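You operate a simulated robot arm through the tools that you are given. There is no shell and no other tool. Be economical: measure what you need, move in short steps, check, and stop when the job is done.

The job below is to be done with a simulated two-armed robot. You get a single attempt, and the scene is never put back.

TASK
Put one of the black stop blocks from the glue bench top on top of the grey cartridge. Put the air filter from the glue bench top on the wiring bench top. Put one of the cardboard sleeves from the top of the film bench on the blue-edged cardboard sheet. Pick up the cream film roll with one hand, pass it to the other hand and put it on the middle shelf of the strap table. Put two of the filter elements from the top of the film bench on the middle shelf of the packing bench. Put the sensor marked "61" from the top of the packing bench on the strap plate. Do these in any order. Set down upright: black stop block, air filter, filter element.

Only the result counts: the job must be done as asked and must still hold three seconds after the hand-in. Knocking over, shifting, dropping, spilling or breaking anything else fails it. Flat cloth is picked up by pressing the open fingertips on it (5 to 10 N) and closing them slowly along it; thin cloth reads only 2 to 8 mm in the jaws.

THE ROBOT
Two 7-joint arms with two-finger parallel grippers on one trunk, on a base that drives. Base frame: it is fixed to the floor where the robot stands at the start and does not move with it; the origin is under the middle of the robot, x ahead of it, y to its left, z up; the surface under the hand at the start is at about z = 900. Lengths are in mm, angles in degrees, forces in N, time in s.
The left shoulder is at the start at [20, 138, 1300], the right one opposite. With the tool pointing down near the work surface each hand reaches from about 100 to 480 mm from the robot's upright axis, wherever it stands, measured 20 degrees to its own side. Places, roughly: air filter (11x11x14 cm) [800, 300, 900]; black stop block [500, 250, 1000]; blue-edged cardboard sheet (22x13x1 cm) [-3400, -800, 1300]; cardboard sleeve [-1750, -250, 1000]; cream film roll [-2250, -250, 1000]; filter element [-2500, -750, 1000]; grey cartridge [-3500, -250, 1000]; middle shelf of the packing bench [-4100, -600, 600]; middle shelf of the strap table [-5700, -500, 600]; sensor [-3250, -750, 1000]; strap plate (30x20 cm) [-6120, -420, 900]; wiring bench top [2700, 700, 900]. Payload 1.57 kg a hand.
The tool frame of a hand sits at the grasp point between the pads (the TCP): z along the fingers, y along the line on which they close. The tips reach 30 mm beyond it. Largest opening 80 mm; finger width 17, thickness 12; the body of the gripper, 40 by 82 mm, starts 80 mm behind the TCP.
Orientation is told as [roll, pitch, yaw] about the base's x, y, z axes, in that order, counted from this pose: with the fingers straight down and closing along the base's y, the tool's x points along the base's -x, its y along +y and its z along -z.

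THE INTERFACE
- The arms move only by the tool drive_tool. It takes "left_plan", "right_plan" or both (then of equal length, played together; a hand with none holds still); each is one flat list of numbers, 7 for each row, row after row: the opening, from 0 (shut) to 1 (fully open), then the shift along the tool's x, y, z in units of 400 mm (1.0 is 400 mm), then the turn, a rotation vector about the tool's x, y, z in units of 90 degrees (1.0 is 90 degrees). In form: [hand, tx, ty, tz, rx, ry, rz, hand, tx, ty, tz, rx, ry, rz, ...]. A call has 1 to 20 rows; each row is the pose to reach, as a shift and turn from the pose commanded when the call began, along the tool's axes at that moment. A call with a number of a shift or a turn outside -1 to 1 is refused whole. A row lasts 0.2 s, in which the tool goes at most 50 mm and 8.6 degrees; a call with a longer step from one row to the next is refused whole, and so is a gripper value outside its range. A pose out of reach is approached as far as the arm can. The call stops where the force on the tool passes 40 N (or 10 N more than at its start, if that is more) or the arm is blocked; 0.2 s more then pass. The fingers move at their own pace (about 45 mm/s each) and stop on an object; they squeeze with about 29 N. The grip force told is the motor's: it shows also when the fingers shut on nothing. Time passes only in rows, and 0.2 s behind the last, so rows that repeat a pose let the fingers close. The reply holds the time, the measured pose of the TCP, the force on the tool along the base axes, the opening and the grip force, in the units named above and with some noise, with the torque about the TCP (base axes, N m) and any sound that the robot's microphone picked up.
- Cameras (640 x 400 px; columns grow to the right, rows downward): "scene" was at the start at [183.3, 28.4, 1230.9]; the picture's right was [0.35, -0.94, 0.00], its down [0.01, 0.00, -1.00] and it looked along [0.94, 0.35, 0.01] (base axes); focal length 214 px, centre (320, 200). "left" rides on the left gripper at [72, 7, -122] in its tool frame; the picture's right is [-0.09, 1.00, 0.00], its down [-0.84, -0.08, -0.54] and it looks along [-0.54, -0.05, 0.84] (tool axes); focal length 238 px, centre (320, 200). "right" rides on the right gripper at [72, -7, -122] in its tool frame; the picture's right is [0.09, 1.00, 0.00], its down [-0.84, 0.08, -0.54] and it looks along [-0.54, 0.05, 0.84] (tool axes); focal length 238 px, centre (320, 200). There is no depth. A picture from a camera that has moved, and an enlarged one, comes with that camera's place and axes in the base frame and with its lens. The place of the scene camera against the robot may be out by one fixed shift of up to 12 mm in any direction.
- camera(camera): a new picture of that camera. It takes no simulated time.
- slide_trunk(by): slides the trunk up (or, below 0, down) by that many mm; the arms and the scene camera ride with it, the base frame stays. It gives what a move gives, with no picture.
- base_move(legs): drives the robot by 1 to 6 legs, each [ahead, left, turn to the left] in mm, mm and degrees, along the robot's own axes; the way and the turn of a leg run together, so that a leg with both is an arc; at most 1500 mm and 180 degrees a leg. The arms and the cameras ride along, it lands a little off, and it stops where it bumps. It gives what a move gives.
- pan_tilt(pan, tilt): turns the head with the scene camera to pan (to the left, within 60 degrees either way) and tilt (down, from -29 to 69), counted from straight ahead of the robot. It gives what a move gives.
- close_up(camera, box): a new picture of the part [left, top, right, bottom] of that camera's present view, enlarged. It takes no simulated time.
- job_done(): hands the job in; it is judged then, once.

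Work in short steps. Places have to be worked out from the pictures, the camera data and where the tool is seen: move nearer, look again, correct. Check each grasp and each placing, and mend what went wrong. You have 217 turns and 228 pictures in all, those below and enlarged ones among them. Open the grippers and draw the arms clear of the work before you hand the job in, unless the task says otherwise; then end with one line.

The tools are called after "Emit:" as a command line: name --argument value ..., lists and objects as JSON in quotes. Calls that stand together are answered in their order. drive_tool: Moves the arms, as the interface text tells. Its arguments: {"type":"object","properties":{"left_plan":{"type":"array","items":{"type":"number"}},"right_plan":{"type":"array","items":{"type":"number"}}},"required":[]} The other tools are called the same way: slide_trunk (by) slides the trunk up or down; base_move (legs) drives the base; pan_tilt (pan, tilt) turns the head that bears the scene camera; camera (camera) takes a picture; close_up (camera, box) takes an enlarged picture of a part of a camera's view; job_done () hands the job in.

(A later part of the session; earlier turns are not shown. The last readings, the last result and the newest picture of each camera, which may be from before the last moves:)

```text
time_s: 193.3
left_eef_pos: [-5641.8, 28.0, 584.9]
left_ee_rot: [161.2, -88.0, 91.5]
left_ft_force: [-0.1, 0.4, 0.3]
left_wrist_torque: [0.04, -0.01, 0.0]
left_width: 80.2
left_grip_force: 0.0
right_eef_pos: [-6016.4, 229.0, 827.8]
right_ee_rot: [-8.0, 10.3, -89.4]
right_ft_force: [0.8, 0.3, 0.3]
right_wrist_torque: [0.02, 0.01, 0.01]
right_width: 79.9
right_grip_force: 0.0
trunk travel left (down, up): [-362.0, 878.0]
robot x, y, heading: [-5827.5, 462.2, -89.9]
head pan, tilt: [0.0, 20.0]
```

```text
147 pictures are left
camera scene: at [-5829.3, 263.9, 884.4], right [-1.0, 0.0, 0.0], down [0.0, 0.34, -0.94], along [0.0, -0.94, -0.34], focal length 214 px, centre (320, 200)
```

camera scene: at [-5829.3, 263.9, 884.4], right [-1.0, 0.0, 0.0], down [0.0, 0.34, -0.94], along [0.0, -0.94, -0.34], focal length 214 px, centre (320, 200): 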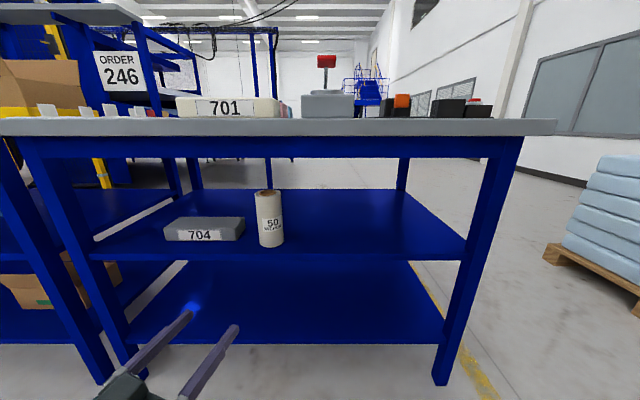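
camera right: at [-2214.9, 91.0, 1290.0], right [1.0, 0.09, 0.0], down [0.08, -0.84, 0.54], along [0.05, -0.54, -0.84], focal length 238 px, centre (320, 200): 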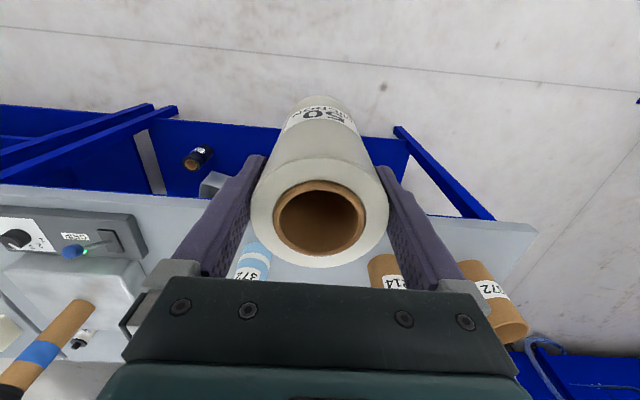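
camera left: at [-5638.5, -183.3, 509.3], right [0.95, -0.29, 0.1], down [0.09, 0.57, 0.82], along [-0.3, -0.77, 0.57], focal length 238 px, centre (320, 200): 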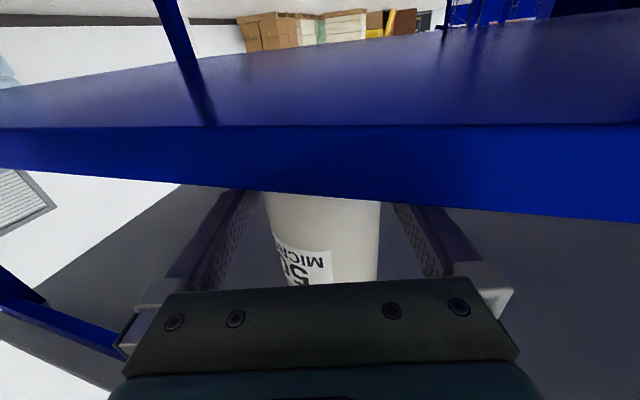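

Roll delivered. I raise the trunk again, and look at the strap plate and at the way round the table's end.

Emit:
slide_trunk --by 313

Emit:
pan_tilt --pan -30 --tilt 25

Emit:
camera --camera "scene"

```text
time_s: 196.4
left_eef_pos: [-5641.0, 28.7, 898.9]
left_ee_rot: [161.3, -88.0, 91.4]
left_ft_force: [0.4, -1.2, -0.4]
left_wrist_torque: [0.01, -0.01, 0.03]
left_width: 79.9
left_grip_force: 0.1
right_eef_pos: [-6016.2, 228.6, 1141.4]
right_ee_rot: [-7.9, 10.4, -89.5]
right_ft_force: [0.2, 0.3, -0.4]
right_wrist_torque: [-0.01, -0.03, 0.0]
right_width: 80.0
right_grip_force: 0.2
trunk travel left (down, up): [-675.0, 565.0]
robot x, y, heading: [-5828.6, 460.5, -90.1]
head pan, tilt: [0.0, 20.0]
```

```text
time_s: 197.4
left_eef_pos: [-5641.8, 27.6, 899.0]
left_ee_rot: [161.2, -87.9, 91.4]
left_ft_force: [0.4, 0.6, 0.2]
left_wrist_torque: [-0.03, 0.0, 0.0]
left_width: 80.2
left_grip_force: 0.0
right_eef_pos: [-6016.2, 230.2, 1141.8]
right_ee_rot: [-7.9, 10.3, -89.4]
right_ft_force: [1.0, 0.3, -0.3]
right_wrist_torque: [-0.02, 0.01, -0.02]
right_width: 80.0
right_grip_force: 0.0
trunk travel left (down, up): [-675.0, 565.0]
robot x, y, heading: [-5831.2, 457.7, -90.0]
head pan, tilt: [-30.0, 25.0]
```

```text
146 pictures are left
camera scene: at [-5875.3, 277.0, 1189.4], right [-0.87, 0.5, 0.0], down [0.21, 0.37, -0.91], along [-0.45, -0.79, -0.42], focal length 214 px, centre (320, 200)
```

scene: 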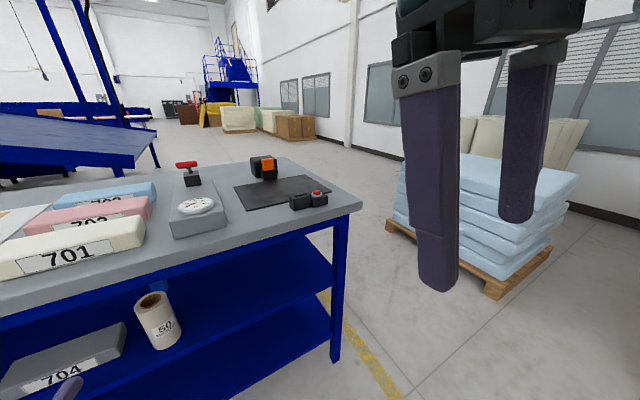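

The strap plate is the dark plate near the far end with free space in its middle. I look straight across to see the space behind the benches.

Emit:
pan_tilt --pan 25 --tilt 8

Emit:
camera --camera "scene"

```text
time_s: 198.6
left_eef_pos: [-5643.1, 27.8, 897.5]
left_ee_rot: [161.1, -87.9, 91.3]
left_ft_force: [0.3, -0.7, 0.3]
left_wrist_torque: [-0.01, -0.01, 0.0]
left_width: 80.2
left_grip_force: 0.0
right_eef_pos: [-6015.7, 228.6, 1140.2]
right_ee_rot: [-7.9, 10.3, -89.4]
right_ft_force: [0.2, -0.1, 0.2]
right_wrist_torque: [0.01, -0.01, 0.02]
right_width: 80.0
right_grip_force: 0.0
trunk travel left (down, up): [-675.0, 565.0]
robot x, y, heading: [-5829.6, 457.9, -89.9]
head pan, tilt: [25.0, 8.0]
```

```text
145 pictures are left
camera scene: at [-5790.3, 272.9, 1217.0], right [-0.91, -0.42, 0.0], down [-0.06, 0.13, -0.99], along [0.42, -0.9, -0.14], focal length 214 px, centre (320, 200)
```

scene: 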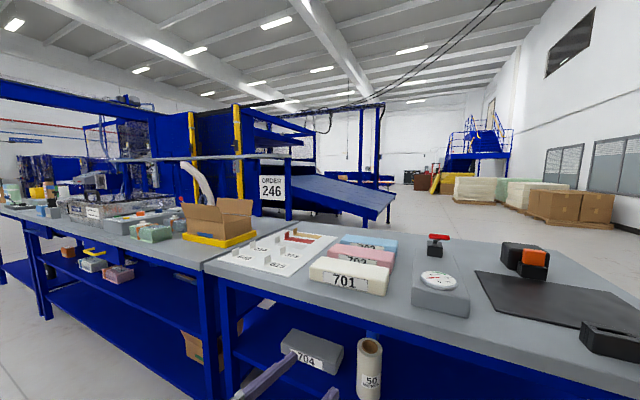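

The machine line with its ramp lies well back (~y<-2200), leaving a corridor behind the benches. I drive round the strap table's end and turn to face +y.

Emit:
base_move --legs '[[0, -1000, 0], [1300, 0, 0], [500, 0, 0], [0, 0, 180]]'

Emit:
pan_tilt --pan -60 --tilt 15

Emit:
camera --camera "scene"

```text
time_s: 219.8
left_eef_pos: [-7035.5, -899.3, 897.7]
left_ee_rot: [161.1, -88.1, -90.1]
left_ft_force: [-0.5, -0.1, -0.5]
left_wrist_torque: [-0.01, 0.03, 0.01]
left_width: 80.0
left_grip_force: 0.0
right_eef_pos: [-6668.0, -1110.7, 1141.0]
right_ee_rot: [-7.9, 10.3, 89.0]
right_ft_force: [0.1, 0.1, 0.4]
right_wrist_torque: [0.03, 0.01, 0.0]
right_width: 79.9
right_grip_force: 0.0
trunk travel left (down, up): [-675.0, 565.0]
robot x, y, heading: [-6862.4, -1333.7, 88.2]
head pan, tilt: [25.0, 8.0]
```

```text
time_s: 221.4
left_eef_pos: [-7037.1, -898.7, 897.8]
left_ee_rot: [161.2, -88.1, -90.3]
left_ft_force: [0.8, -0.7, -0.8]
left_wrist_torque: [0.02, 0.01, -0.03]
left_width: 79.8
left_grip_force: 0.2
right_eef_pos: [-6669.3, -1111.1, 1141.7]
right_ee_rot: [-8.0, 10.3, 88.9]
right_ft_force: [0.7, 0.2, 0.1]
right_wrist_torque: [0.0, 0.0, 0.02]
right_width: 80.0
right_grip_force: 0.0
trunk travel left (down, up): [-675.0, 565.0]
robot x, y, heading: [-6861.3, -1338.5, 88.1]
head pan, tilt: [-60.0, 15.0]
```

```text
144 pictures are left
camera scene: at [-6778.3, -1194.2, 1205.6], right [0.48, -0.88, 0.0], down [-0.23, -0.12, -0.97], along [0.85, 0.46, -0.26], focal length 214 px, centre (320, 200)
```

scene: 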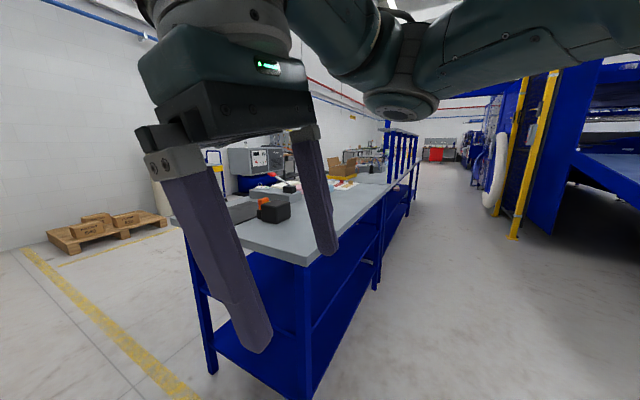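

The rear corridor is clear. I drive along it to behind the packing bench.

Emit:
base_move --legs '[[-130, 0, 1.9], [0, -1500, 0], [0, -1500, 0], [0, -430, 0]]'

Emit:
pan_tilt --pan 0 --tilt 15

Emit:
camera --camera "scene"

```text
time_s: 239.0
left_eef_pos: [-3632.7, -1006.2, 899.1]
left_ee_rot: [160.8, -87.9, -87.4]
left_ft_force: [-0.6, -1.2, -0.7]
left_wrist_torque: [0.04, -0.01, 0.0]
left_width: 80.3
left_grip_force: 0.1
right_eef_pos: [-3255.7, -1202.1, 1140.7]
right_ee_rot: [-7.9, 10.3, 91.6]
right_ft_force: [-0.5, 0.0, -0.2]
right_wrist_torque: [0.04, -0.01, 0.05]
right_width: 80.2
right_grip_force: 0.1
trunk travel left (down, up): [-675.0, 565.0]
robot x, y, heading: [-3439.9, -1433.0, 91.0]
head pan, tilt: [-60.0, 15.0]
```

```text
time_s: 240.3
left_eef_pos: [-3632.2, -1006.8, 898.3]
left_ee_rot: [160.7, -87.9, -87.2]
left_ft_force: [-0.5, -0.6, 0.3]
left_wrist_torque: [-0.01, 0.01, -0.02]
left_width: 80.1
left_grip_force: 0.0
right_eef_pos: [-3255.5, -1202.0, 1141.5]
right_ee_rot: [-7.9, 10.3, 91.5]
right_ft_force: [-0.5, -0.4, 0.0]
right_wrist_torque: [-0.02, 0.02, 0.0]
right_width: 80.0
right_grip_force: 0.0
trunk travel left (down, up): [-675.0, 565.0]
robot x, y, heading: [-3437.1, -1432.4, 90.8]
head pan, tilt: [0.0, 15.0]
```

```text
143 pictures are left
camera scene: at [-3443.1, -1243.7, 1205.6], right [1.0, 0.02, 0.0], down [0.0, -0.26, -0.97], along [-0.01, 0.97, -0.26], focal length 214 px, centre (320, 200)
```

scene: 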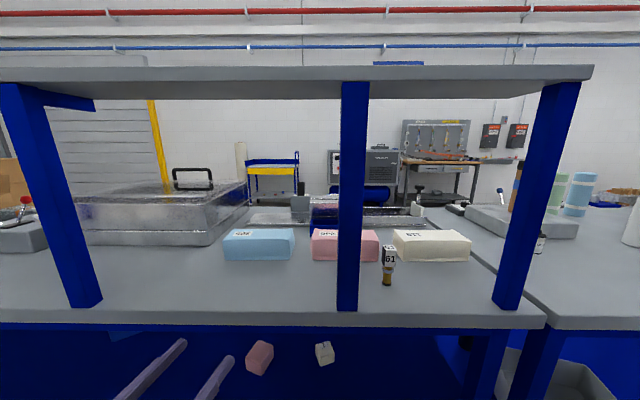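

Sensor "61" stands at ~[-3298,-827], between the shelf posts, about 108 mm from the rear edge. I zoom in on it.

Emit:
close_up --camera "scene" --box '[320, 225, 480, 325]'

```text
4.00 times, centred on (400, 275) of scene
camera zoom: at [-3443.1, -1243.7, 1205.6], right [1.0, 0.02, 0.0], down [0.0, -0.26, -0.97], along [-0.01, 0.97, -0.26], focal length 858 px, centre (0, -100)
```

zoom: 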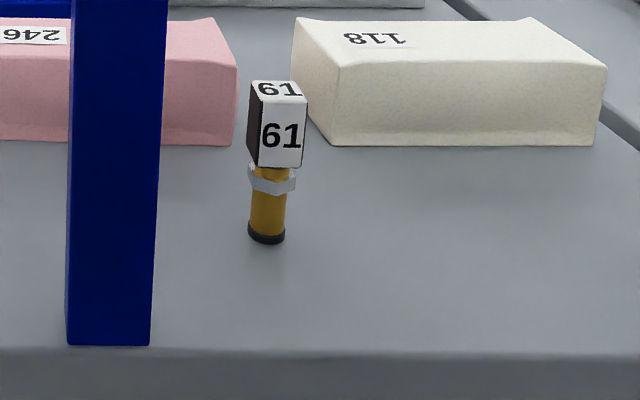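

The sensor's head (~26 mm wide, z≈950–993) faces the rear squarely, so I'll grip the head with the right hand tilted 40° from horizontal. First I fold the left hand up to vertical and tilt the right hand.

Emit:
drive_tool --left_plan '[1, -0.053, -0.0075, -0.026, -0.013, 0.088, -0.0136, 1, -0.105, -0.015, -0.052, -0.026, 0.176, -0.027, 1, -0.158, -0.0226, -0.078, -0.04, 0.265, -0.041, 1, -0.211, -0.03, -0.104, -0.053, 0.353, -0.0545, 1, -0.264, -0.0377, -0.13, -0.066, 0.441, -0.068, 1, -0.316, -0.045, -0.155, -0.079, 0.529, -0.082, 1, -0.369, -0.053, -0.181, -0.092, 0.617, -0.095, 1, -0.422, -0.06, -0.207, -0.105, 0.705, -0.109, 1, -0.475, -0.068, -0.233, -0.119, 0.794, -0.123, 1, -0.527, -0.075, -0.259, -0.132, 0.882, -0.136, 1, -0.58, -0.083, -0.285, -0.145, 0.97, -0.15]' --right_plan '[0.6, 0, 0, 0, -0.009, -0.084, 0.008, 0.6, 0, 0, 0, -0.018, -0.167, 0.015, 0.6, 0, 0, 0, -0.027, -0.251, 0.023, 0.6, 0, 0, 0, -0.036, -0.335, 0.031, 0.6, 0, 0, 0, -0.044, -0.418, 0.038, 0.6, 0, 0, 0, -0.053, -0.502, 0.046, 0.6, 0, 0, 0, -0.062, -0.585, 0.053, 0.6, 0, 0, 0, -0.071, -0.669, 0.061, 0.6, 0, 0, 0, -0.071, -0.669, 0.061, 0.6, 0, 0, 0, -0.071, -0.669, 0.061, 0.6, 0, 0, 0, -0.071, -0.669, 0.061]'

```text
time_s: 241.7
left_eef_pos: [-3599.7, -912.4, 863.5]
left_ee_rot: [-8.8, -50.8, 89.8]
left_ft_force: [0.1, -8.2, -6.6]
left_wrist_torque: [-0.1, -0.18, 0.47]
left_width: 78.5
left_grip_force: 0.1
left hand out of reach, approached as far as the arm can: row 1, 2, 3, 4, 5, 6
right_eef_pos: [-3282.6, -1105.9, 1161.2]
right_ee_rot: [-2.6, -35.9, 91.9]
right_ft_force: [0.2, 0.1, -0.1]
right_wrist_torque: [0.01, 0.01, -0.01]
right_width: 47.7
right_grip_force: 0.1
right hand out of reach, approached as far as the arm can: row 3, 4, 5, 6, 7
trunk travel left (down, up): [-675.0, 565.0]
robot x, y, heading: [-3440.1, -1434.1, 90.9]
head pan, tilt: [0.0, 15.0]
stopped in row 7 (left hand): the force on the tool passed its limit at 84 N (the readings are from after the stop); the commanded pose is now the measured one
```

The left hand bumped something at the bench edge. I stop and look.

Emit:
pan_tilt --pan 15 --tilt 30

Emit:
camera --camera "scene"

Emit:
camera --camera "left"

```text
time_s: 242.5
left_eef_pos: [-3598.1, -911.9, 863.8]
left_ee_rot: [-8.8, -50.9, 89.7]
left_ft_force: [0.9, -6.1, -18.9]
left_wrist_torque: [-0.2, -0.83, 0.28]
left_width: 80.0
left_grip_force: 0.1
right_eef_pos: [-3282.6, -1106.5, 1160.3]
right_ee_rot: [-2.7, -35.8, 91.9]
right_ft_force: [0.6, 0.9, -0.7]
right_wrist_torque: [0.0, 0.05, 0.01]
right_width: 48.0
right_grip_force: 0.0
trunk travel left (down, up): [-675.0, 565.0]
robot x, y, heading: [-3441.8, -1433.6, 90.9]
head pan, tilt: [15.0, 30.0]
```

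```text
141 pictures are left
camera scene: at [-3466.0, -1252.4, 1180.6], right [0.96, 0.27, 0.0], down [0.14, -0.48, -0.86], along [-0.24, 0.83, -0.5], focal length 214 px, centre (320, 200)
```

scene: 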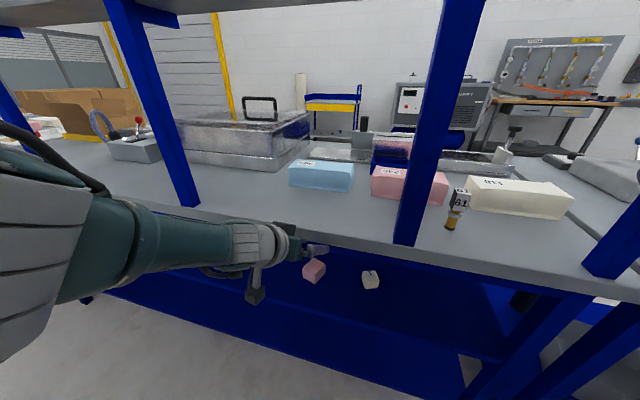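

```text
140 pictures are left
camera left: at [-3624.5, -1050.2, 883.9], right [-0.98, 0.18, -0.02], down [-0.01, 0.1, 0.99], along [0.18, 0.98, -0.1], focal length 238 px, centre (320, 200)
```

left: 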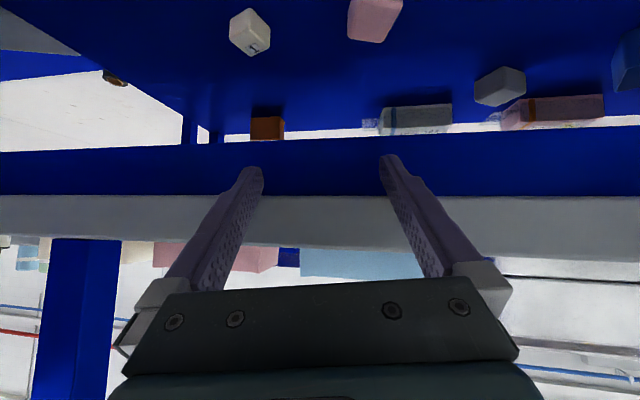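

Only the fingers pressing on the bench's fixed edge; nothing moved. I back the base off first, then lift the left hand.

Emit:
base_move --legs '[[-170, 0, 0]]'

```text
time_s: 244.0
left_eef_pos: [-3596.6, -1079.2, 867.4]
left_ee_rot: [-8.6, -51.3, 89.6]
left_ft_force: [-0.1, -0.4, -0.9]
left_wrist_torque: [-0.01, 0.0, 0.01]
left_width: 79.8
left_grip_force: 0.0
right_eef_pos: [-3280.0, -1273.3, 1161.6]
right_ee_rot: [-2.6, -35.9, 91.8]
right_ft_force: [-0.2, -0.3, 0.4]
right_wrist_torque: [0.03, -0.01, 0.02]
right_width: 47.9
right_grip_force: 0.1
trunk travel left (down, up): [-675.0, 565.0]
robot x, y, heading: [-3438.6, -1600.7, 91.2]
head pan, tilt: [15.0, 30.0]
```

Now I raise and level the left hand, close to the robot.

Emit:
drive_tool --left_plan '[1, -0.022, 0, -0.096, -0.009, 0.063, 0, 1, -0.044, 0, -0.193, -0.019, 0.126, 0, 1, -0.067, 0, -0.289, -0.028, 0.189, 0, 1, -0.089, 0, -0.386, -0.038, 0.252, 0, 1, -0.111, 0, -0.482, -0.047, 0.315, 0, 1, -0.133, 0, -0.579, -0.057, 0.378, 0, 1, -0.156, 0, -0.675, -0.066, 0.441, 0, 1, -0.178, 0, -0.772, -0.076, 0.504, 0, 1, -0.2, 0, -0.868, -0.085, 0.567, 0, 1, -0.2, 0, -0.868, -0.085, 0.567, 0]'

```text
time_s: 246.2
left_eef_pos: [-3651.1, -1298.5, 1140.9]
left_ee_rot: [1.6, 0.5, 85.9]
left_ft_force: [0.2, 0.2, 0.7]
left_wrist_torque: [-0.02, 0.02, 0.02]
left_width: 79.8
left_grip_force: 0.0
left hand out of reach, approached as far as the arm can: row 1
right_eef_pos: [-3280.5, -1273.1, 1162.2]
right_ee_rot: [-2.6, -35.9, 91.9]
right_ft_force: [-1.1, 0.0, 0.3]
right_wrist_torque: [0.03, -0.02, -0.01]
right_width: 47.9
right_grip_force: 0.1
trunk travel left (down, up): [-675.0, 565.0]
robot x, y, heading: [-3433.2, -1605.2, 90.9]
head pan, tilt: [15.0, 30.0]
```

Left is folded. I tuck it 70 mm further back, tilt the right hand a bit more, and drive in behind the sensor.

Emit:
drive_tool --left_plan '[1, 0.08, 0, 0, 0, 0, 0, 1, 0.17, 0, 0, 0, 0, 0]' --right_plan '[0.6, 0, 0, 0, -0.02, -0.07, 0, 0.6, 0, 0, 0.0, -0.03, -0.12, 0]'

Emit:
base_move --legs '[[285, 0, -0.9]]'

Emit:
camera --camera "right"

Emit:
pan_tilt --pan -20 --tilt 30

Emit:
camera --camera "scene"

```text
time_s: 246.8
left_eef_pos: [-3659.8, -1370.8, 1132.3]
left_ee_rot: [1.8, 2.9, 86.6]
left_ft_force: [0.0, 0.6, -0.4]
left_wrist_torque: [0.0, 0.0, -0.04]
left_width: 80.3
left_grip_force: 0.0
right_eef_pos: [-3288.5, -1241.2, 1164.7]
right_ee_rot: [-0.2, -46.7, 92.3]
right_ft_force: [0.4, -0.2, -0.2]
right_wrist_torque: [0.02, 0.02, 0.01]
right_width: 48.0
right_grip_force: 0.1
right hand out of reach, approached as far as the arm can: row 1, 2
trunk travel left (down, up): [-675.0, 565.0]
robot x, y, heading: [-3436.2, -1607.2, 90.9]
head pan, tilt: [15.0, 30.0]
```

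```text
time_s: 248.7
left_eef_pos: [-3656.1, -1082.1, 1132.0]
left_ee_rot: [1.8, 2.6, 84.9]
left_ft_force: [-0.2, 0.8, -0.9]
left_wrist_torque: [-0.03, 0.02, 0.0]
left_width: 80.1
left_grip_force: 0.0
right_eef_pos: [-3283.9, -958.5, 1164.4]
right_ee_rot: [-0.3, -46.6, 91.1]
right_ft_force: [-0.6, -0.9, -0.5]
right_wrist_torque: [-0.03, -0.01, 0.03]
right_width: 47.8
right_grip_force: 0.1
trunk travel left (down, up): [-675.0, 565.0]
robot x, y, heading: [-3438.5, -1317.2, 89.9]
head pan, tilt: [15.0, 30.0]
```

```text
139 pictures are left
camera right: at [-3274.8, -1097.7, 1195.4], right [-0.99, -0.08, -0.07], down [-0.08, 0.18, 0.98], along [-0.07, 0.98, -0.19], focal length 238 px, centre (320, 200)
```

right: 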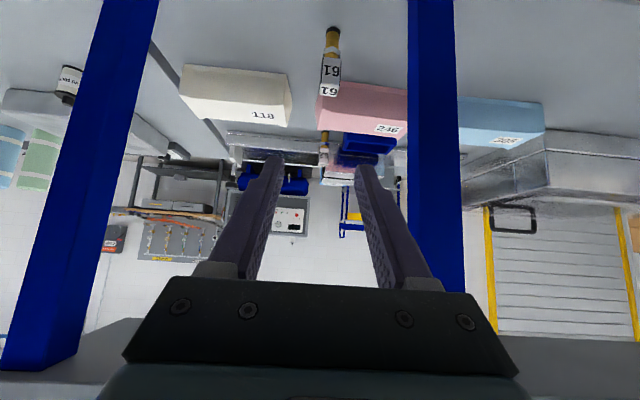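

```text
time_s: 249.8
left_eef_pos: [-3655.0, -1083.8, 1133.1]
left_ee_rot: [1.7, 2.7, 84.8]
left_ft_force: [-0.4, 1.0, 0.6]
left_wrist_torque: [0.0, 0.04, 0.0]
left_width: 79.9
left_grip_force: 0.0
right_eef_pos: [-3284.5, -959.5, 1164.6]
right_ee_rot: [-0.2, -46.6, 91.1]
right_ft_force: [0.0, -0.6, -0.5]
right_wrist_torque: [0.01, -0.01, 0.0]
right_width: 48.0
right_grip_force: 0.1
trunk travel left (down, up): [-675.0, 565.0]
robot x, y, heading: [-3439.6, -1318.6, 89.8]
head pan, tilt: [-20.0, 30.0]
```

```text
138 pictures are left
camera scene: at [-3407.5, -1137.6, 1181.4], right [0.94, -0.35, 0.0], down [-0.17, -0.47, -0.87], along [0.3, 0.81, -0.5], focal length 214 px, centre (320, 200)
```

scene: 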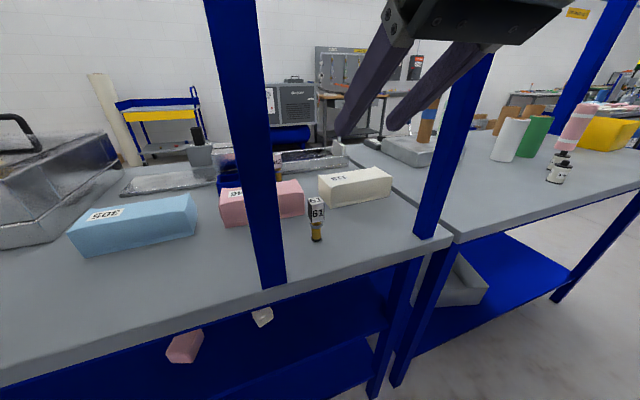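

Consistent sensor position ≈[-3299,-822]. I move the tilted right hand to a pregrasp 80 mm short of its head.

Emit:
drive_tool --right_plan '[0.6, 0.03, 0.01, 0.096, 0, 0, 0, 0.6, 0.06, 0.02, 0.192, 0, 0, 0, 0.6, 0.09, 0.03, 0.288, 0, 0, 0, 0.6, 0.119, 0.037, 0.384, 0, 0, 0, 0.6, 0.119, 0.037, 0.384, 0, 0, 0]'

Emit:
camera --camera "right"

Emit:
camera --camera "scene"

```text
time_s: 250.9
left_eef_pos: [-3655.9, -1083.1, 1133.3]
left_ee_rot: [1.8, 2.8, 84.8]
left_ft_force: [0.3, -0.7, 0.9]
left_wrist_torque: [-0.01, -0.02, -0.02]
left_width: 80.0
left_grip_force: 0.1
right_eef_pos: [-3299.5, -878.3, 1023.0]
right_ee_rot: [-0.2, -46.6, 91.1]
right_ft_force: [0.3, 0.0, 0.2]
right_wrist_torque: [-0.02, -0.05, 0.0]
right_width: 47.8
right_grip_force: 0.1
trunk travel left (down, up): [-675.0, 565.0]
robot x, y, heading: [-3439.9, -1319.9, 89.7]
head pan, tilt: [-20.0, 30.0]
```

```text
137 pictures are left
camera right: at [-3291.6, -1017.8, 1053.9], right [-0.99, -0.08, -0.07], down [-0.08, 0.18, 0.98], along [-0.07, 0.98, -0.19], focal length 238 px, centre (320, 200)
```

right: 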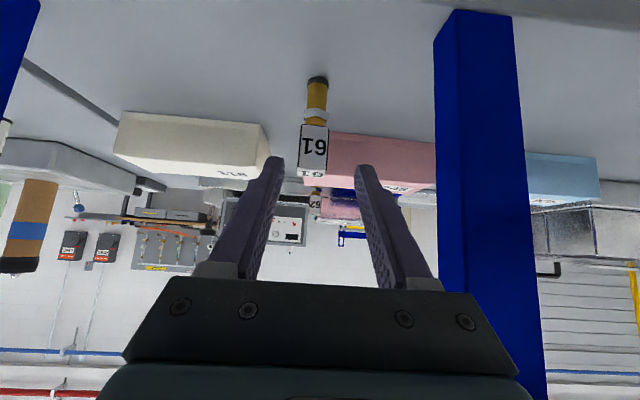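

```text
136 pictures are left
camera scene: at [-3407.4, -1137.7, 1181.4], right [0.94, -0.35, 0.0], down [-0.17, -0.47, -0.87], along [0.3, 0.81, -0.5], focal length 214 px, centre (320, 200)
```

scene: 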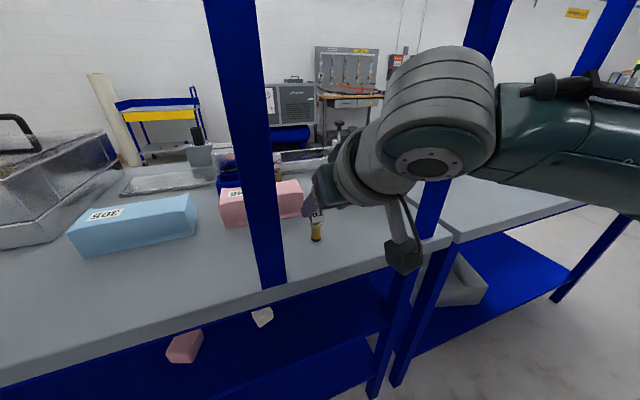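

Sensor head at ≈[-3297,-816,969]. I advance 82 mm along the fingers and close.

Emit:
drive_tool --right_plan '[0.6, -0.002, -0.007, 0.06, 0, 0, 0, 0.6, -0.004, -0.007, 0.12, 0, 0, 0, 0.6, -0.008, -0.007, 0.17, 0, 0, 0, 0.6, -0.008, -0.007, 0.205, 0, 0, 0, 0.3, -0.008, -0.007, 0.205, 0, 0, 0, 0, -0.008, -0.007, 0.205, 0, 0, 0, 0, -0.008, -0.007, 0.205, 0, 0, 0]'

Emit:
camera --camera "right"

```text
time_s: 252.6
left_eef_pos: [-3655.7, -1082.4, 1132.5]
left_ee_rot: [1.7, 2.8, 84.8]
left_ft_force: [0.5, 1.0, -0.5]
left_wrist_torque: [-0.01, 0.03, 0.03]
left_width: 79.9
left_grip_force: 0.1
right_eef_pos: [-3297.1, -818.3, 969.2]
right_ee_rot: [-0.2, -46.6, 91.1]
right_ft_force: [0.6, 0.5, -0.5]
right_wrist_torque: [-0.01, 0.03, 0.04]
right_width: 25.5
right_grip_force: 26.5
trunk travel left (down, up): [-675.0, 565.0]
robot x, y, heading: [-3438.9, -1323.1, 89.8]
head pan, tilt: [-20.0, 30.0]
```

```text
135 pictures are left
camera right: at [-3288.2, -955.6, 1000.2], right [-0.99, -0.08, -0.07], down [-0.08, 0.18, 0.98], along [-0.07, 0.98, -0.19], focal length 238 px, centre (320, 200)
```

right: 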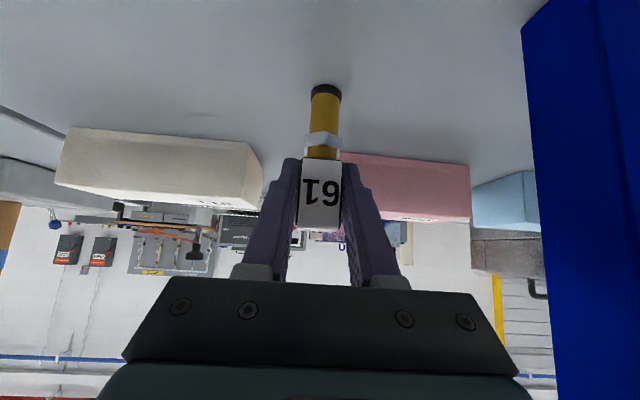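

Sensor gripped (25.5 mm). I lift it straight up 60 mm, then back out of the shelf.

Emit:
drive_tool --right_plan '[0, -0.03, 0, -0.03, 0, 0, 0, 0, -0.07, 0, -0.066, 0, 0, 0, 0, -0.109, 0, -0.103, 0, 0, 0]'

Emit:
base_move --legs '[[-250, 0, 0]]'

Emit:
camera --camera "scene"

```text
time_s: 253.3
left_eef_pos: [-3655.4, -1082.6, 1132.1]
left_ee_rot: [1.7, 2.8, 84.8]
left_ft_force: [-0.1, -0.3, -0.3]
left_wrist_torque: [0.02, 0.02, -0.01]
left_width: 80.0
left_grip_force: 0.0
right_eef_pos: [-3297.3, -818.7, 1031.3]
right_ee_rot: [-0.3, -46.6, 91.1]
right_ft_force: [0.7, 0.1, -0.5]
right_wrist_torque: [0.0, 0.03, 0.02]
right_width: 25.4
right_grip_force: 28.6
trunk travel left (down, up): [-675.0, 565.0]
robot x, y, heading: [-3440.6, -1320.4, 89.6]
head pan, tilt: [-20.0, 30.0]
```

```text
time_s: 255.2
left_eef_pos: [-3658.3, -1329.8, 1132.4]
left_ee_rot: [1.7, 2.8, 84.9]
left_ft_force: [-0.3, -0.2, -0.4]
left_wrist_torque: [0.01, -0.01, 0.02]
left_width: 79.8
left_grip_force: 0.0
right_eef_pos: [-3298.1, -1064.4, 1030.2]
right_ee_rot: [-0.2, -46.6, 91.3]
right_ft_force: [-0.2, -0.3, -1.0]
right_wrist_torque: [-0.01, -0.01, 0.02]
right_width: 25.4
right_grip_force: 29.1
trunk travel left (down, up): [-675.0, 565.0]
robot x, y, heading: [-3438.4, -1565.1, 89.9]
head pan, tilt: [-20.0, 30.0]
```

```text
134 pictures are left
camera scene: at [-3408.7, -1384.4, 1181.4], right [0.94, -0.34, 0.0], down [-0.17, -0.47, -0.87], along [0.3, 0.81, -0.5], focal length 214 px, centre (320, 200)
```

scene: 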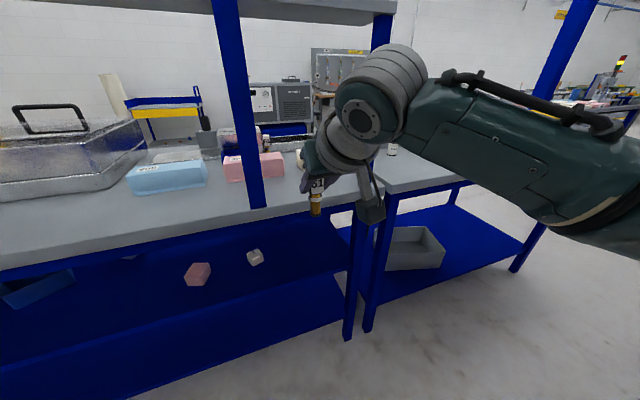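

Now I carry the sensor along the rear corridor to the end of the strap table and face its end.

Emit:
base_move --legs '[[0, 1500, 0], [0, 1500, 0], [0, 430, 0], [0, 0, -90], [0, 1250, 0]]'

Emit:
pan_tilt --pan 0 --tilt 30

Emit:
camera --camera "scene"

```text
time_s: 281.4
left_eef_pos: [-6655.2, -98.2, 1132.4]
left_ee_rot: [1.7, 2.9, -2.9]
left_ft_force: [-0.3, 0.0, -0.5]
left_wrist_torque: [-0.02, -0.05, 0.0]
left_width: 79.7
left_grip_force: 0.1
right_eef_pos: [-6376.5, -447.2, 1031.4]
right_ee_rot: [-0.3, -46.7, 3.2]
right_ft_force: [-0.2, -0.7, -0.7]
right_wrist_torque: [-0.01, 0.0, 0.01]
right_width: 25.4
right_grip_force: 29.5
trunk travel left (down, up): [-675.0, 565.0]
robot x, y, heading: [-6880.3, -325.9, 1.8]
head pan, tilt: [-20.0, 30.0]
```

```text
time_s: 282.3
left_eef_pos: [-6654.3, -98.7, 1131.9]
left_ee_rot: [1.8, 2.9, -2.9]
left_ft_force: [0.2, -0.3, -0.2]
left_wrist_torque: [-0.01, -0.03, 0.01]
left_width: 80.1
left_grip_force: 0.1
right_eef_pos: [-6378.0, -446.7, 1031.3]
right_ee_rot: [-0.3, -46.6, 3.2]
right_ft_force: [-0.5, 0.5, -0.8]
right_wrist_torque: [-0.03, 0.0, 0.02]
right_width: 25.4
right_grip_force: 28.7
trunk travel left (down, up): [-675.0, 565.0]
robot x, y, heading: [-6882.6, -324.8, 1.8]
head pan, tilt: [0.0, 30.0]
```

```text
133 pictures are left
camera scene: at [-6692.9, -320.5, 1181.4], right [0.03, -1.0, 0.0], down [-0.5, -0.02, -0.87], along [0.87, 0.03, -0.5], focal length 214 px, centre (320, 200)
```

scene: 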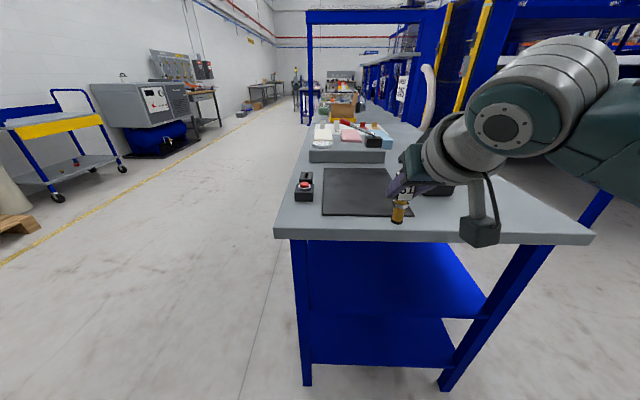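

The plate spans x -6265…-5974, y -513…-313 and its middle is free. I drive the sensor over about [-6150,-400].

Emit:
base_move --legs '[[228, 50, -1.8]]'

Emit:
camera --camera "scene"

```text
time_s: 284.0
left_eef_pos: [-6419.9, -51.5, 1131.3]
left_ee_rot: [1.8, 2.8, -4.9]
left_ft_force: [-0.3, 0.3, 0.0]
left_wrist_torque: [0.0, 0.02, -0.03]
left_width: 80.1
left_grip_force: 0.1
right_eef_pos: [-6154.5, -409.7, 1030.8]
right_ee_rot: [-0.3, -46.6, 1.4]
right_ft_force: [-1.0, 0.1, 0.1]
right_wrist_torque: [0.01, -0.02, 0.01]
right_width: 25.4
right_grip_force: 30.0
trunk travel left (down, up): [-675.0, 565.0]
robot x, y, heading: [-6655.9, -268.8, 0.1]
head pan, tilt: [0.0, 30.0]
```

```text
132 pictures are left
camera scene: at [-6466.2, -272.2, 1181.4], right [0.0, -1.0, 0.0], down [-0.5, 0.0, -0.87], along [0.87, 0.0, -0.5], focal length 214 px, centre (320, 200)
```

scene: 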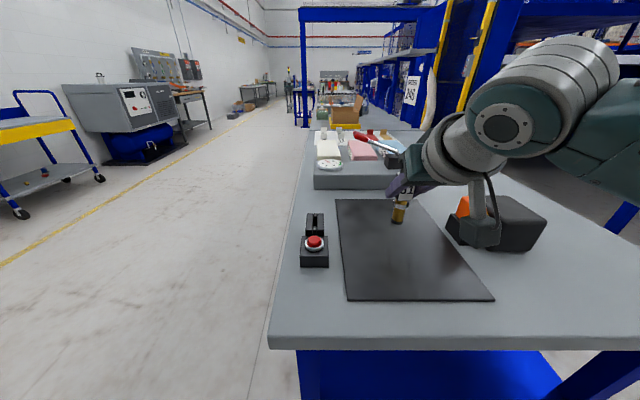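

Sensor is over the plate's middle. I lower straight down to near contact, then in small steps.

Emit:
drive_tool --right_plan '[0, 0.03, 0, 0.028, 0, 0, 0, 0, 0.06, 0, 0.057, 0, 0, 0, 0, 0.085, 0, 0.081, 0, 0, 0, 0, 0.091, 0, 0.086, 0, 0, 0, 0, 0.097, 0, 0.092, 0, 0, 0, 0, 0.1, 0, 0.095, 0, 0, 0]'

```text
time_s: 285.4
left_eef_pos: [-6420.6, -51.1, 1131.3]
left_ee_rot: [1.7, 2.9, -5.0]
left_ft_force: [0.6, 0.6, 0.1]
left_wrist_torque: [-0.04, 0.02, -0.01]
left_width: 80.0
left_grip_force: 0.0
right_eef_pos: [-6153.6, -409.5, 975.3]
right_ee_rot: [-0.2, -46.5, 1.3]
right_ft_force: [-0.7, -0.2, -0.9]
right_wrist_torque: [-0.01, -0.01, -0.02]
right_width: 25.2
right_grip_force: 29.5
trunk travel left (down, up): [-675.0, 565.0]
robot x, y, heading: [-6658.9, -270.5, -0.1]
head pan, tilt: [0.0, 30.0]
```

Emit:
drive_tool --right_plan '[0, 0.004, 0, 0.0035, 0, 0, 0, 0, 0.008, 0, 0.007, 0, 0, 0, 0, 0.011, 0, 0.01, 0, 0, 0]'

Emit:
close_up --camera "scene" --box '[340, 160, 480, 260]'

```text
time_s: 286.2
left_eef_pos: [-6419.7, -51.9, 1132.3]
left_ee_rot: [1.8, 2.8, -4.9]
left_ft_force: [0.2, 0.1, -0.7]
left_wrist_torque: [0.0, 0.0, -0.04]
left_width: 80.0
left_grip_force: 0.0
right_eef_pos: [-6151.6, -409.4, 974.8]
right_ee_rot: [-0.1, -47.3, 1.5]
right_ft_force: [-6.6, 0.1, 27.9]
right_wrist_torque: [0.02, 0.24, -0.01]
right_width: 25.4
right_grip_force: 29.1
trunk travel left (down, up): [-675.0, 565.0]
robot x, y, heading: [-6655.8, -270.1, 0.1]
head pan, tilt: [0.0, 30.0]
```

```text
4.00 times, centred on (410, 210) of scene
camera zoom: at [-6465.2, -272.8, 1182.1], right [0.0, -1.0, 0.0], down [-0.5, 0.0, -0.87], along [0.87, 0.0, -0.5], focal length 858 px, centre (-40, 160)
```

zoom: 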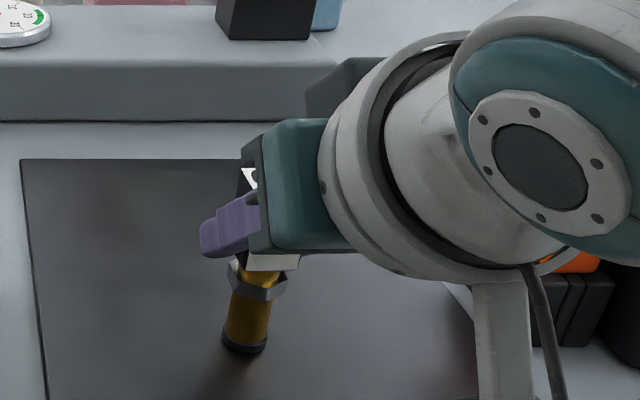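

Contact (28 N). I ease up slightly, open, and withdraw back along the fingers.

Emit:
drive_tool --right_plan '[0, -0.006, 0, -0.006, 0, 0, 0, 0.35, -0.006, 0, -0.006, 0, 0, 0, 0.5, -0.006, 0, -0.006, 0, 0, 0, 0.7, -0.006, 0, -0.006, 0, 0, 0, 0.7, -0.006, 0, -0.07, 0, 0, 0, 0.7, -0.006, 0, -0.15, 0, 0, 0, 0.7, -0.006, 0, -0.25, 0, 0, 0]'

Emit:
camera --camera "scene"

```text
time_s: 287.8
left_eef_pos: [-6419.6, -52.2, 1131.2]
left_ee_rot: [1.8, 2.9, -4.9]
left_ft_force: [-0.3, 0.3, 0.4]
left_wrist_torque: [0.03, 0.01, 0.01]
left_width: 79.8
left_grip_force: 0.0
right_eef_pos: [-6225.4, -409.5, 1039.4]
right_ee_rot: [-0.1, -46.5, 1.4]
right_ft_force: [0.6, 0.2, -0.4]
right_wrist_torque: [0.03, 0.0, 0.0]
right_width: 56.0
right_grip_force: 0.0
trunk travel left (down, up): [-675.0, 565.0]
robot x, y, heading: [-6656.2, -269.0, 0.3]
head pan, tilt: [0.0, 30.0]
```

```text
130 pictures are left
camera scene: at [-6466.2, -272.2, 1181.4], right [0.0, -1.0, 0.0], down [-0.5, 0.0, -0.87], along [0.87, 0.0, -0.5], focal length 214 px, centre (320, 200)
```

scene: 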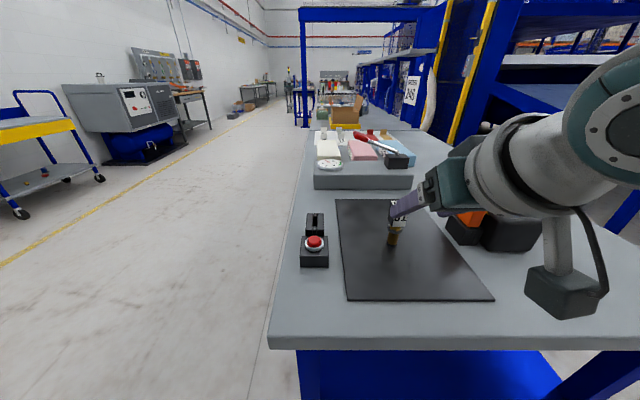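

The sensor stands on the plate. I back off and drive along the front aisle to the film bench for the sleeve.

Emit:
base_move --legs '[[-250, 0, 0], [0, 850, 0], [1500, 0, 0], [1500, 0, 0], [1500, 0, 0]]'

Emit:
base_move --legs '[[350, 0, 0], [0, 0, -90]]'

Emit:
camera --camera "scene"

```text
time_s: 314.8
left_eef_pos: [-2189.8, 869.7, 1132.2]
left_ee_rot: [1.9, 2.9, -4.3]
left_ft_force: [-0.4, 0.4, 0.2]
left_wrist_torque: [0.0, -0.01, -0.01]
left_width: 79.7
left_grip_force: 0.1
right_eef_pos: [-1990.4, 514.4, 1039.8]
right_ee_rot: [-0.2, -46.6, 1.9]
right_ft_force: [0.3, 0.5, -0.1]
right_wrist_torque: [0.0, 0.02, -0.02]
right_width: 56.0
right_grip_force: 0.1
trunk travel left (down, up): [-675.0, 565.0]
robot x, y, heading: [-2422.5, 647.7, 0.5]
head pan, tilt: [0.0, 30.0]
```

```text
time_s: 320.8
left_eef_pos: [-1844.6, 427.5, 1131.4]
left_ee_rot: [1.8, 2.9, -92.5]
left_ft_force: [-0.2, -0.6, 0.1]
left_wrist_torque: [0.01, -0.01, 0.02]
left_width: 80.2
left_grip_force: 0.1
right_eef_pos: [-2194.7, 217.8, 1039.0]
right_ee_rot: [-0.2, -46.7, -86.2]
right_ft_force: [-0.3, 0.4, 0.2]
right_wrist_torque: [-0.02, 0.01, -0.02]
right_width: 56.0
right_grip_force: 0.0
trunk travel left (down, up): [-675.0, 565.0]
robot x, y, heading: [-2074.7, 651.9, -87.7]
head pan, tilt: [0.0, 30.0]
```

```text
129 pictures are left
camera scene: at [-2065.0, 461.2, 1181.4], right [-1.0, -0.04, 0.0], down [-0.02, 0.5, -0.87], along [0.04, -0.87, -0.5], focal length 214 px, centre (320, 200)
```

scene: 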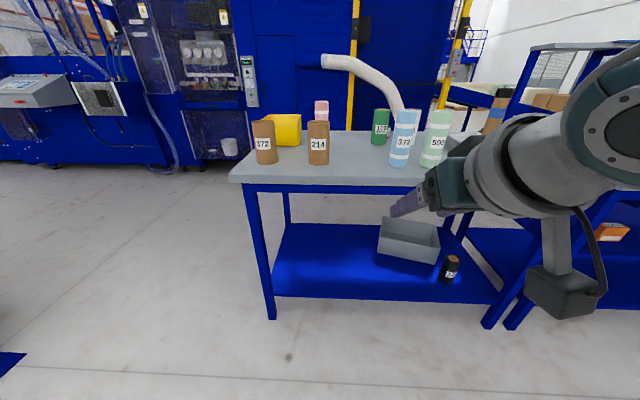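

I fold the right hand up to vertical first, then approach so the left hand can take sleeve 372.

Emit:
drive_tool --right_plan '[0.7, 0.015, 0, -0.083, 0, 0.086, 0, 0.7, 0.03, 0, -0.166, 0, 0.173, 0, 0.7, 0.046, 0, -0.249, 0, 0.259, 0, 0.7, 0.061, 0, -0.332, 0, 0.345, 0, 0.7, 0.077, 0, -0.415, 0, 0.432, 0, 0.7, 0.092, 0, -0.498, 0, 0.518, 0]'

Emit:
base_move --legs '[[540, 105, -2.3]]'

Emit:
camera --camera "left"

Emit:
camera --camera "scene"

```text
time_s: 322.2
left_eef_pos: [-1844.7, 427.3, 1131.0]
left_ee_rot: [1.8, 3.0, -92.4]
left_ft_force: [-0.3, 0.8, -0.6]
left_wrist_torque: [-0.04, 0.01, 0.04]
left_width: 80.1
left_grip_force: 0.0
right_eef_pos: [-2208.5, 393.6, 1139.4]
right_ee_rot: [-1.0, 1.9, -86.0]
right_ft_force: [-0.7, 0.1, 0.4]
right_wrist_torque: [0.04, 0.02, -0.01]
right_width: 55.9
right_grip_force: 0.1
trunk travel left (down, up): [-675.0, 565.0]
robot x, y, heading: [-2074.7, 655.3, -87.4]
head pan, tilt: [0.0, 30.0]
```

```text
time_s: 325.4
left_eef_pos: [-1731.6, -116.0, 1131.6]
left_ee_rot: [1.8, 2.9, -94.1]
left_ft_force: [0.2, 0.5, 0.3]
left_wrist_torque: [-0.01, 0.05, 0.05]
left_width: 80.1
left_grip_force: 0.1
right_eef_pos: [-2096.5, -141.2, 1140.0]
right_ee_rot: [-1.1, 2.0, -88.0]
right_ft_force: [-0.3, -0.6, 0.8]
right_wrist_torque: [-0.02, 0.0, -0.02]
right_width: 55.7
right_grip_force: 0.0
trunk travel left (down, up): [-675.0, 565.0]
robot x, y, heading: [-1953.6, 116.7, -89.4]
head pan, tilt: [0.0, 30.0]
```

```text
128 pictures are left
camera left: at [-1723.4, -50.7, 1257.6], right [0.99, -0.17, 0.03], down [-0.16, -0.85, 0.5], along [-0.06, -0.49, -0.87], focal length 238 px, centre (320, 200)
```

left: 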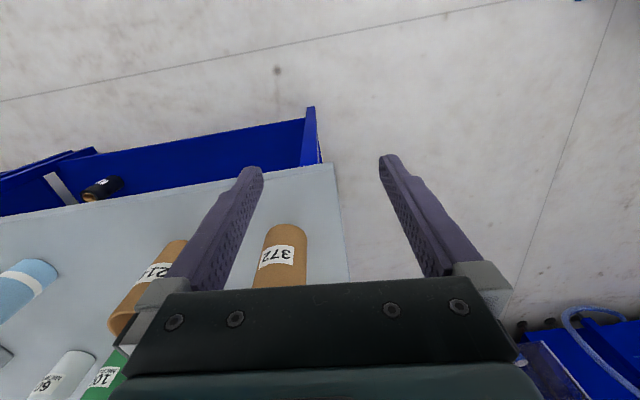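

```text
127 pictures are left
camera scene: at [-1950.5, -76.5, 1181.4], right [-1.0, -0.01, 0.0], down [-0.01, 0.5, -0.87], along [0.01, -0.87, -0.5], focal length 214 px, centre (320, 200)
```

scene: 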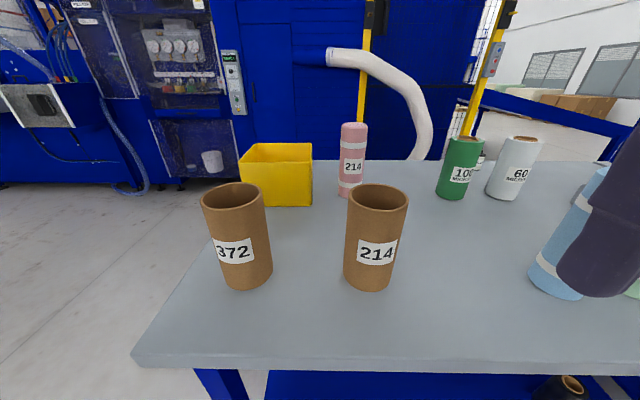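

Sleeve 372's rim centre ≈[-1832,-316,1048]. It's ~78 mm wide, so I'll grip its wall on the +x side: left TCP over [-1795,-316].

Emit:
drive_tool --left_plan '[0.5, -0.085, -0.02, -0.004, 0.003, -0.005, -0.008, 0.5, -0.17, -0.04, -0.008, 0.006, -0.01, -0.016, 0.5, -0.255, -0.06, -0.012, 0.01, -0.016, -0.024, 0.5, -0.34, -0.08, -0.017, 0.013, -0.021, -0.03, 0.5, -0.425, -0.1, -0.021, 0.017, -0.027, -0.04, 0.5, -0.51, -0.122, -0.026, 0.02, -0.032, -0.045, 0.5, -0.51, -0.122, -0.026, 0.02, -0.032, -0.045]'

Emit:
camera --camera "left"

```text
time_s: 327.0
left_eef_pos: [-1793.6, -314.7, 1127.8]
left_ee_rot: [0.1, -0.1, -90.2]
left_ft_force: [0.5, 0.0, 0.2]
left_wrist_torque: [0.01, -0.03, -0.02]
left_width: 40.0
left_grip_force: 0.1
right_eef_pos: [-2096.9, -140.7, 1139.7]
right_ee_rot: [-1.2, 2.1, -87.8]
right_ft_force: [0.1, 0.9, 0.9]
right_wrist_torque: [0.02, 0.0, 0.0]
right_width: 55.8
right_grip_force: 0.1
trunk travel left (down, up): [-675.0, 565.0]
robot x, y, heading: [-1950.6, 116.1, -89.2]
head pan, tilt: [0.0, 30.0]
```

```text
126 pictures are left
camera left: at [-1786.9, -243.5, 1250.0], right [1.0, -0.1, 0.0], down [-0.08, -0.84, 0.54], along [-0.05, -0.54, -0.84], focal length 238 px, centre (320, 200)
```

left: 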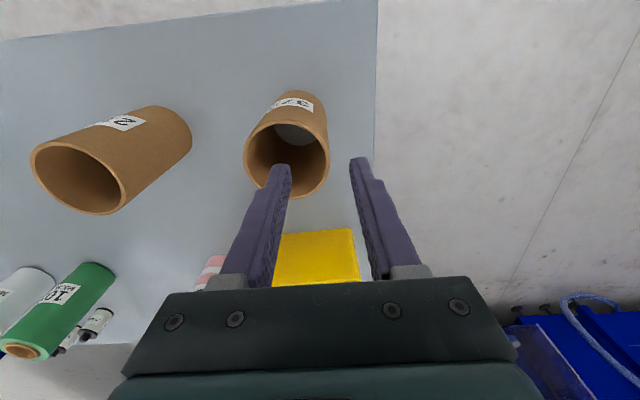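

Refined: wall at ≈[-1788,-325]. I shift and lower until the tips are just above the rim, to verify.

Emit:
drive_tool --left_plan '[0.5, -0.025, 0.012, 0.03, 0, 0, 0, 0.5, -0.025, 0.012, 0.09, 0, 0, 0, 0.5, -0.025, 0.012, 0.1, 0, 0, 0]'

Emit:
camera --camera "left"

Emit:
close_up --camera "scene" --box '[180, 120, 340, 300]'

```text
time_s: 327.8
left_eef_pos: [-1789.2, -326.2, 1091.1]
left_ee_rot: [0.1, -0.1, -90.2]
left_ft_force: [-0.8, 0.2, -0.3]
left_wrist_torque: [0.0, 0.01, -0.02]
left_width: 40.1
left_grip_force: 0.1
right_eef_pos: [-2096.4, -139.9, 1140.7]
right_ee_rot: [-1.2, 2.1, -87.9]
right_ft_force: [-0.3, -0.3, 0.1]
right_wrist_torque: [0.01, 0.0, 0.0]
right_width: 56.2
right_grip_force: 0.0
trunk travel left (down, up): [-675.0, 565.0]
robot x, y, heading: [-1954.1, 114.9, -89.5]
head pan, tilt: [0.0, 30.0]
```

```text
125 pictures are left
camera left: at [-1782.6, -253.8, 1213.3], right [1.0, -0.09, 0.0], down [-0.08, -0.84, 0.54], along [-0.05, -0.54, -0.84], focal length 238 px, centre (320, 200)
```

left: 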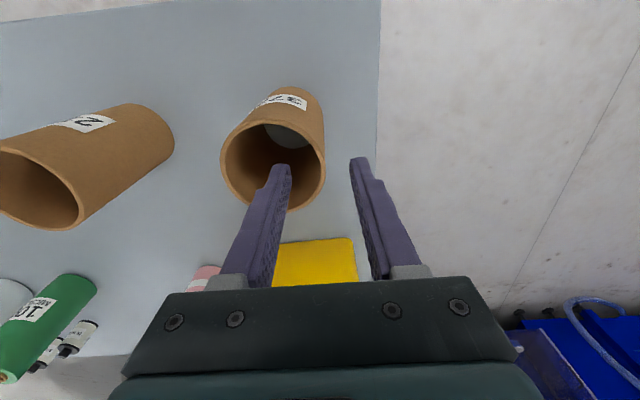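

```text
2.22 times, centred on (260, 210) of scene
camera zoom: at [-1950.5, -76.4, 1181.4], right [-1.0, -0.01, 0.0], down [-0.01, 0.5, -0.87], along [0.01, -0.87, -0.5], focal length 477 px, centre (453, 178)
```

zoom: 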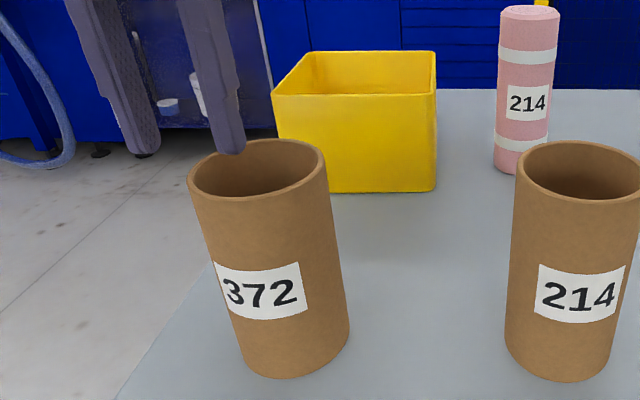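

Aligned with the wall. I descend 62 mm and close on the wall.

Emit:
drive_tool --left_plan '[0.5, 0, 0.003, 0.05, 0, 0, 0, 0.5, 0, 0.003, 0.1, 0, 0, 0, 0.5, 0, 0.003, 0.15, 0, 0, 0, 0.3, 0, 0.003, 0.15, 0, 0, 0, 0.1, 0, 0.003, 0.15, 0, 0, 0, 0, 0, 0.003, 0.15, 0, 0, 0, 0, 0, 0.003, 0.15, 0, 0, 0]'

Emit:
camera --camera "scene"

```text
time_s: 329.4
left_eef_pos: [-1788.2, -326.7, 1031.2]
left_ee_rot: [0.2, 0.1, -90.1]
left_ft_force: [-0.6, 0.5, 0.8]
left_wrist_torque: [0.0, -0.04, 0.01]
left_width: 3.6
left_grip_force: 24.1
right_eef_pos: [-2097.5, -140.1, 1140.1]
right_ee_rot: [-1.2, 2.1, -87.8]
right_ft_force: [-0.4, -0.7, -0.7]
right_wrist_torque: [-0.03, 0.04, -0.01]
right_width: 56.2
right_grip_force: 0.2
trunk travel left (down, up): [-675.0, 565.0]
robot x, y, heading: [-1949.0, 115.8, -88.9]
head pan, tilt: [0.0, 30.0]
```

```text
123 pictures are left
camera scene: at [-1950.6, -76.4, 1181.4], right [-1.0, -0.01, 0.0], down [-0.01, 0.5, -0.87], along [0.01, -0.87, -0.5], focal length 214 px, centre (320, 200)
```

scene: 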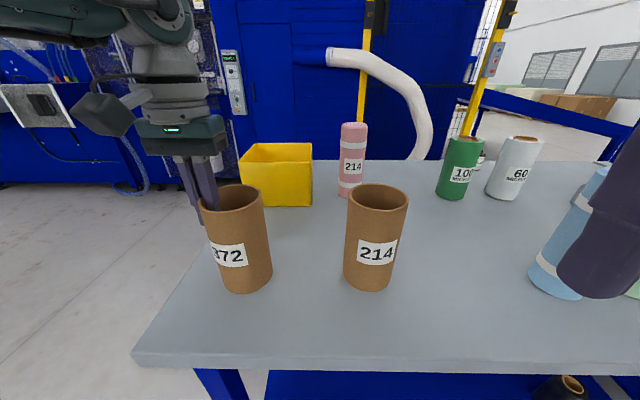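

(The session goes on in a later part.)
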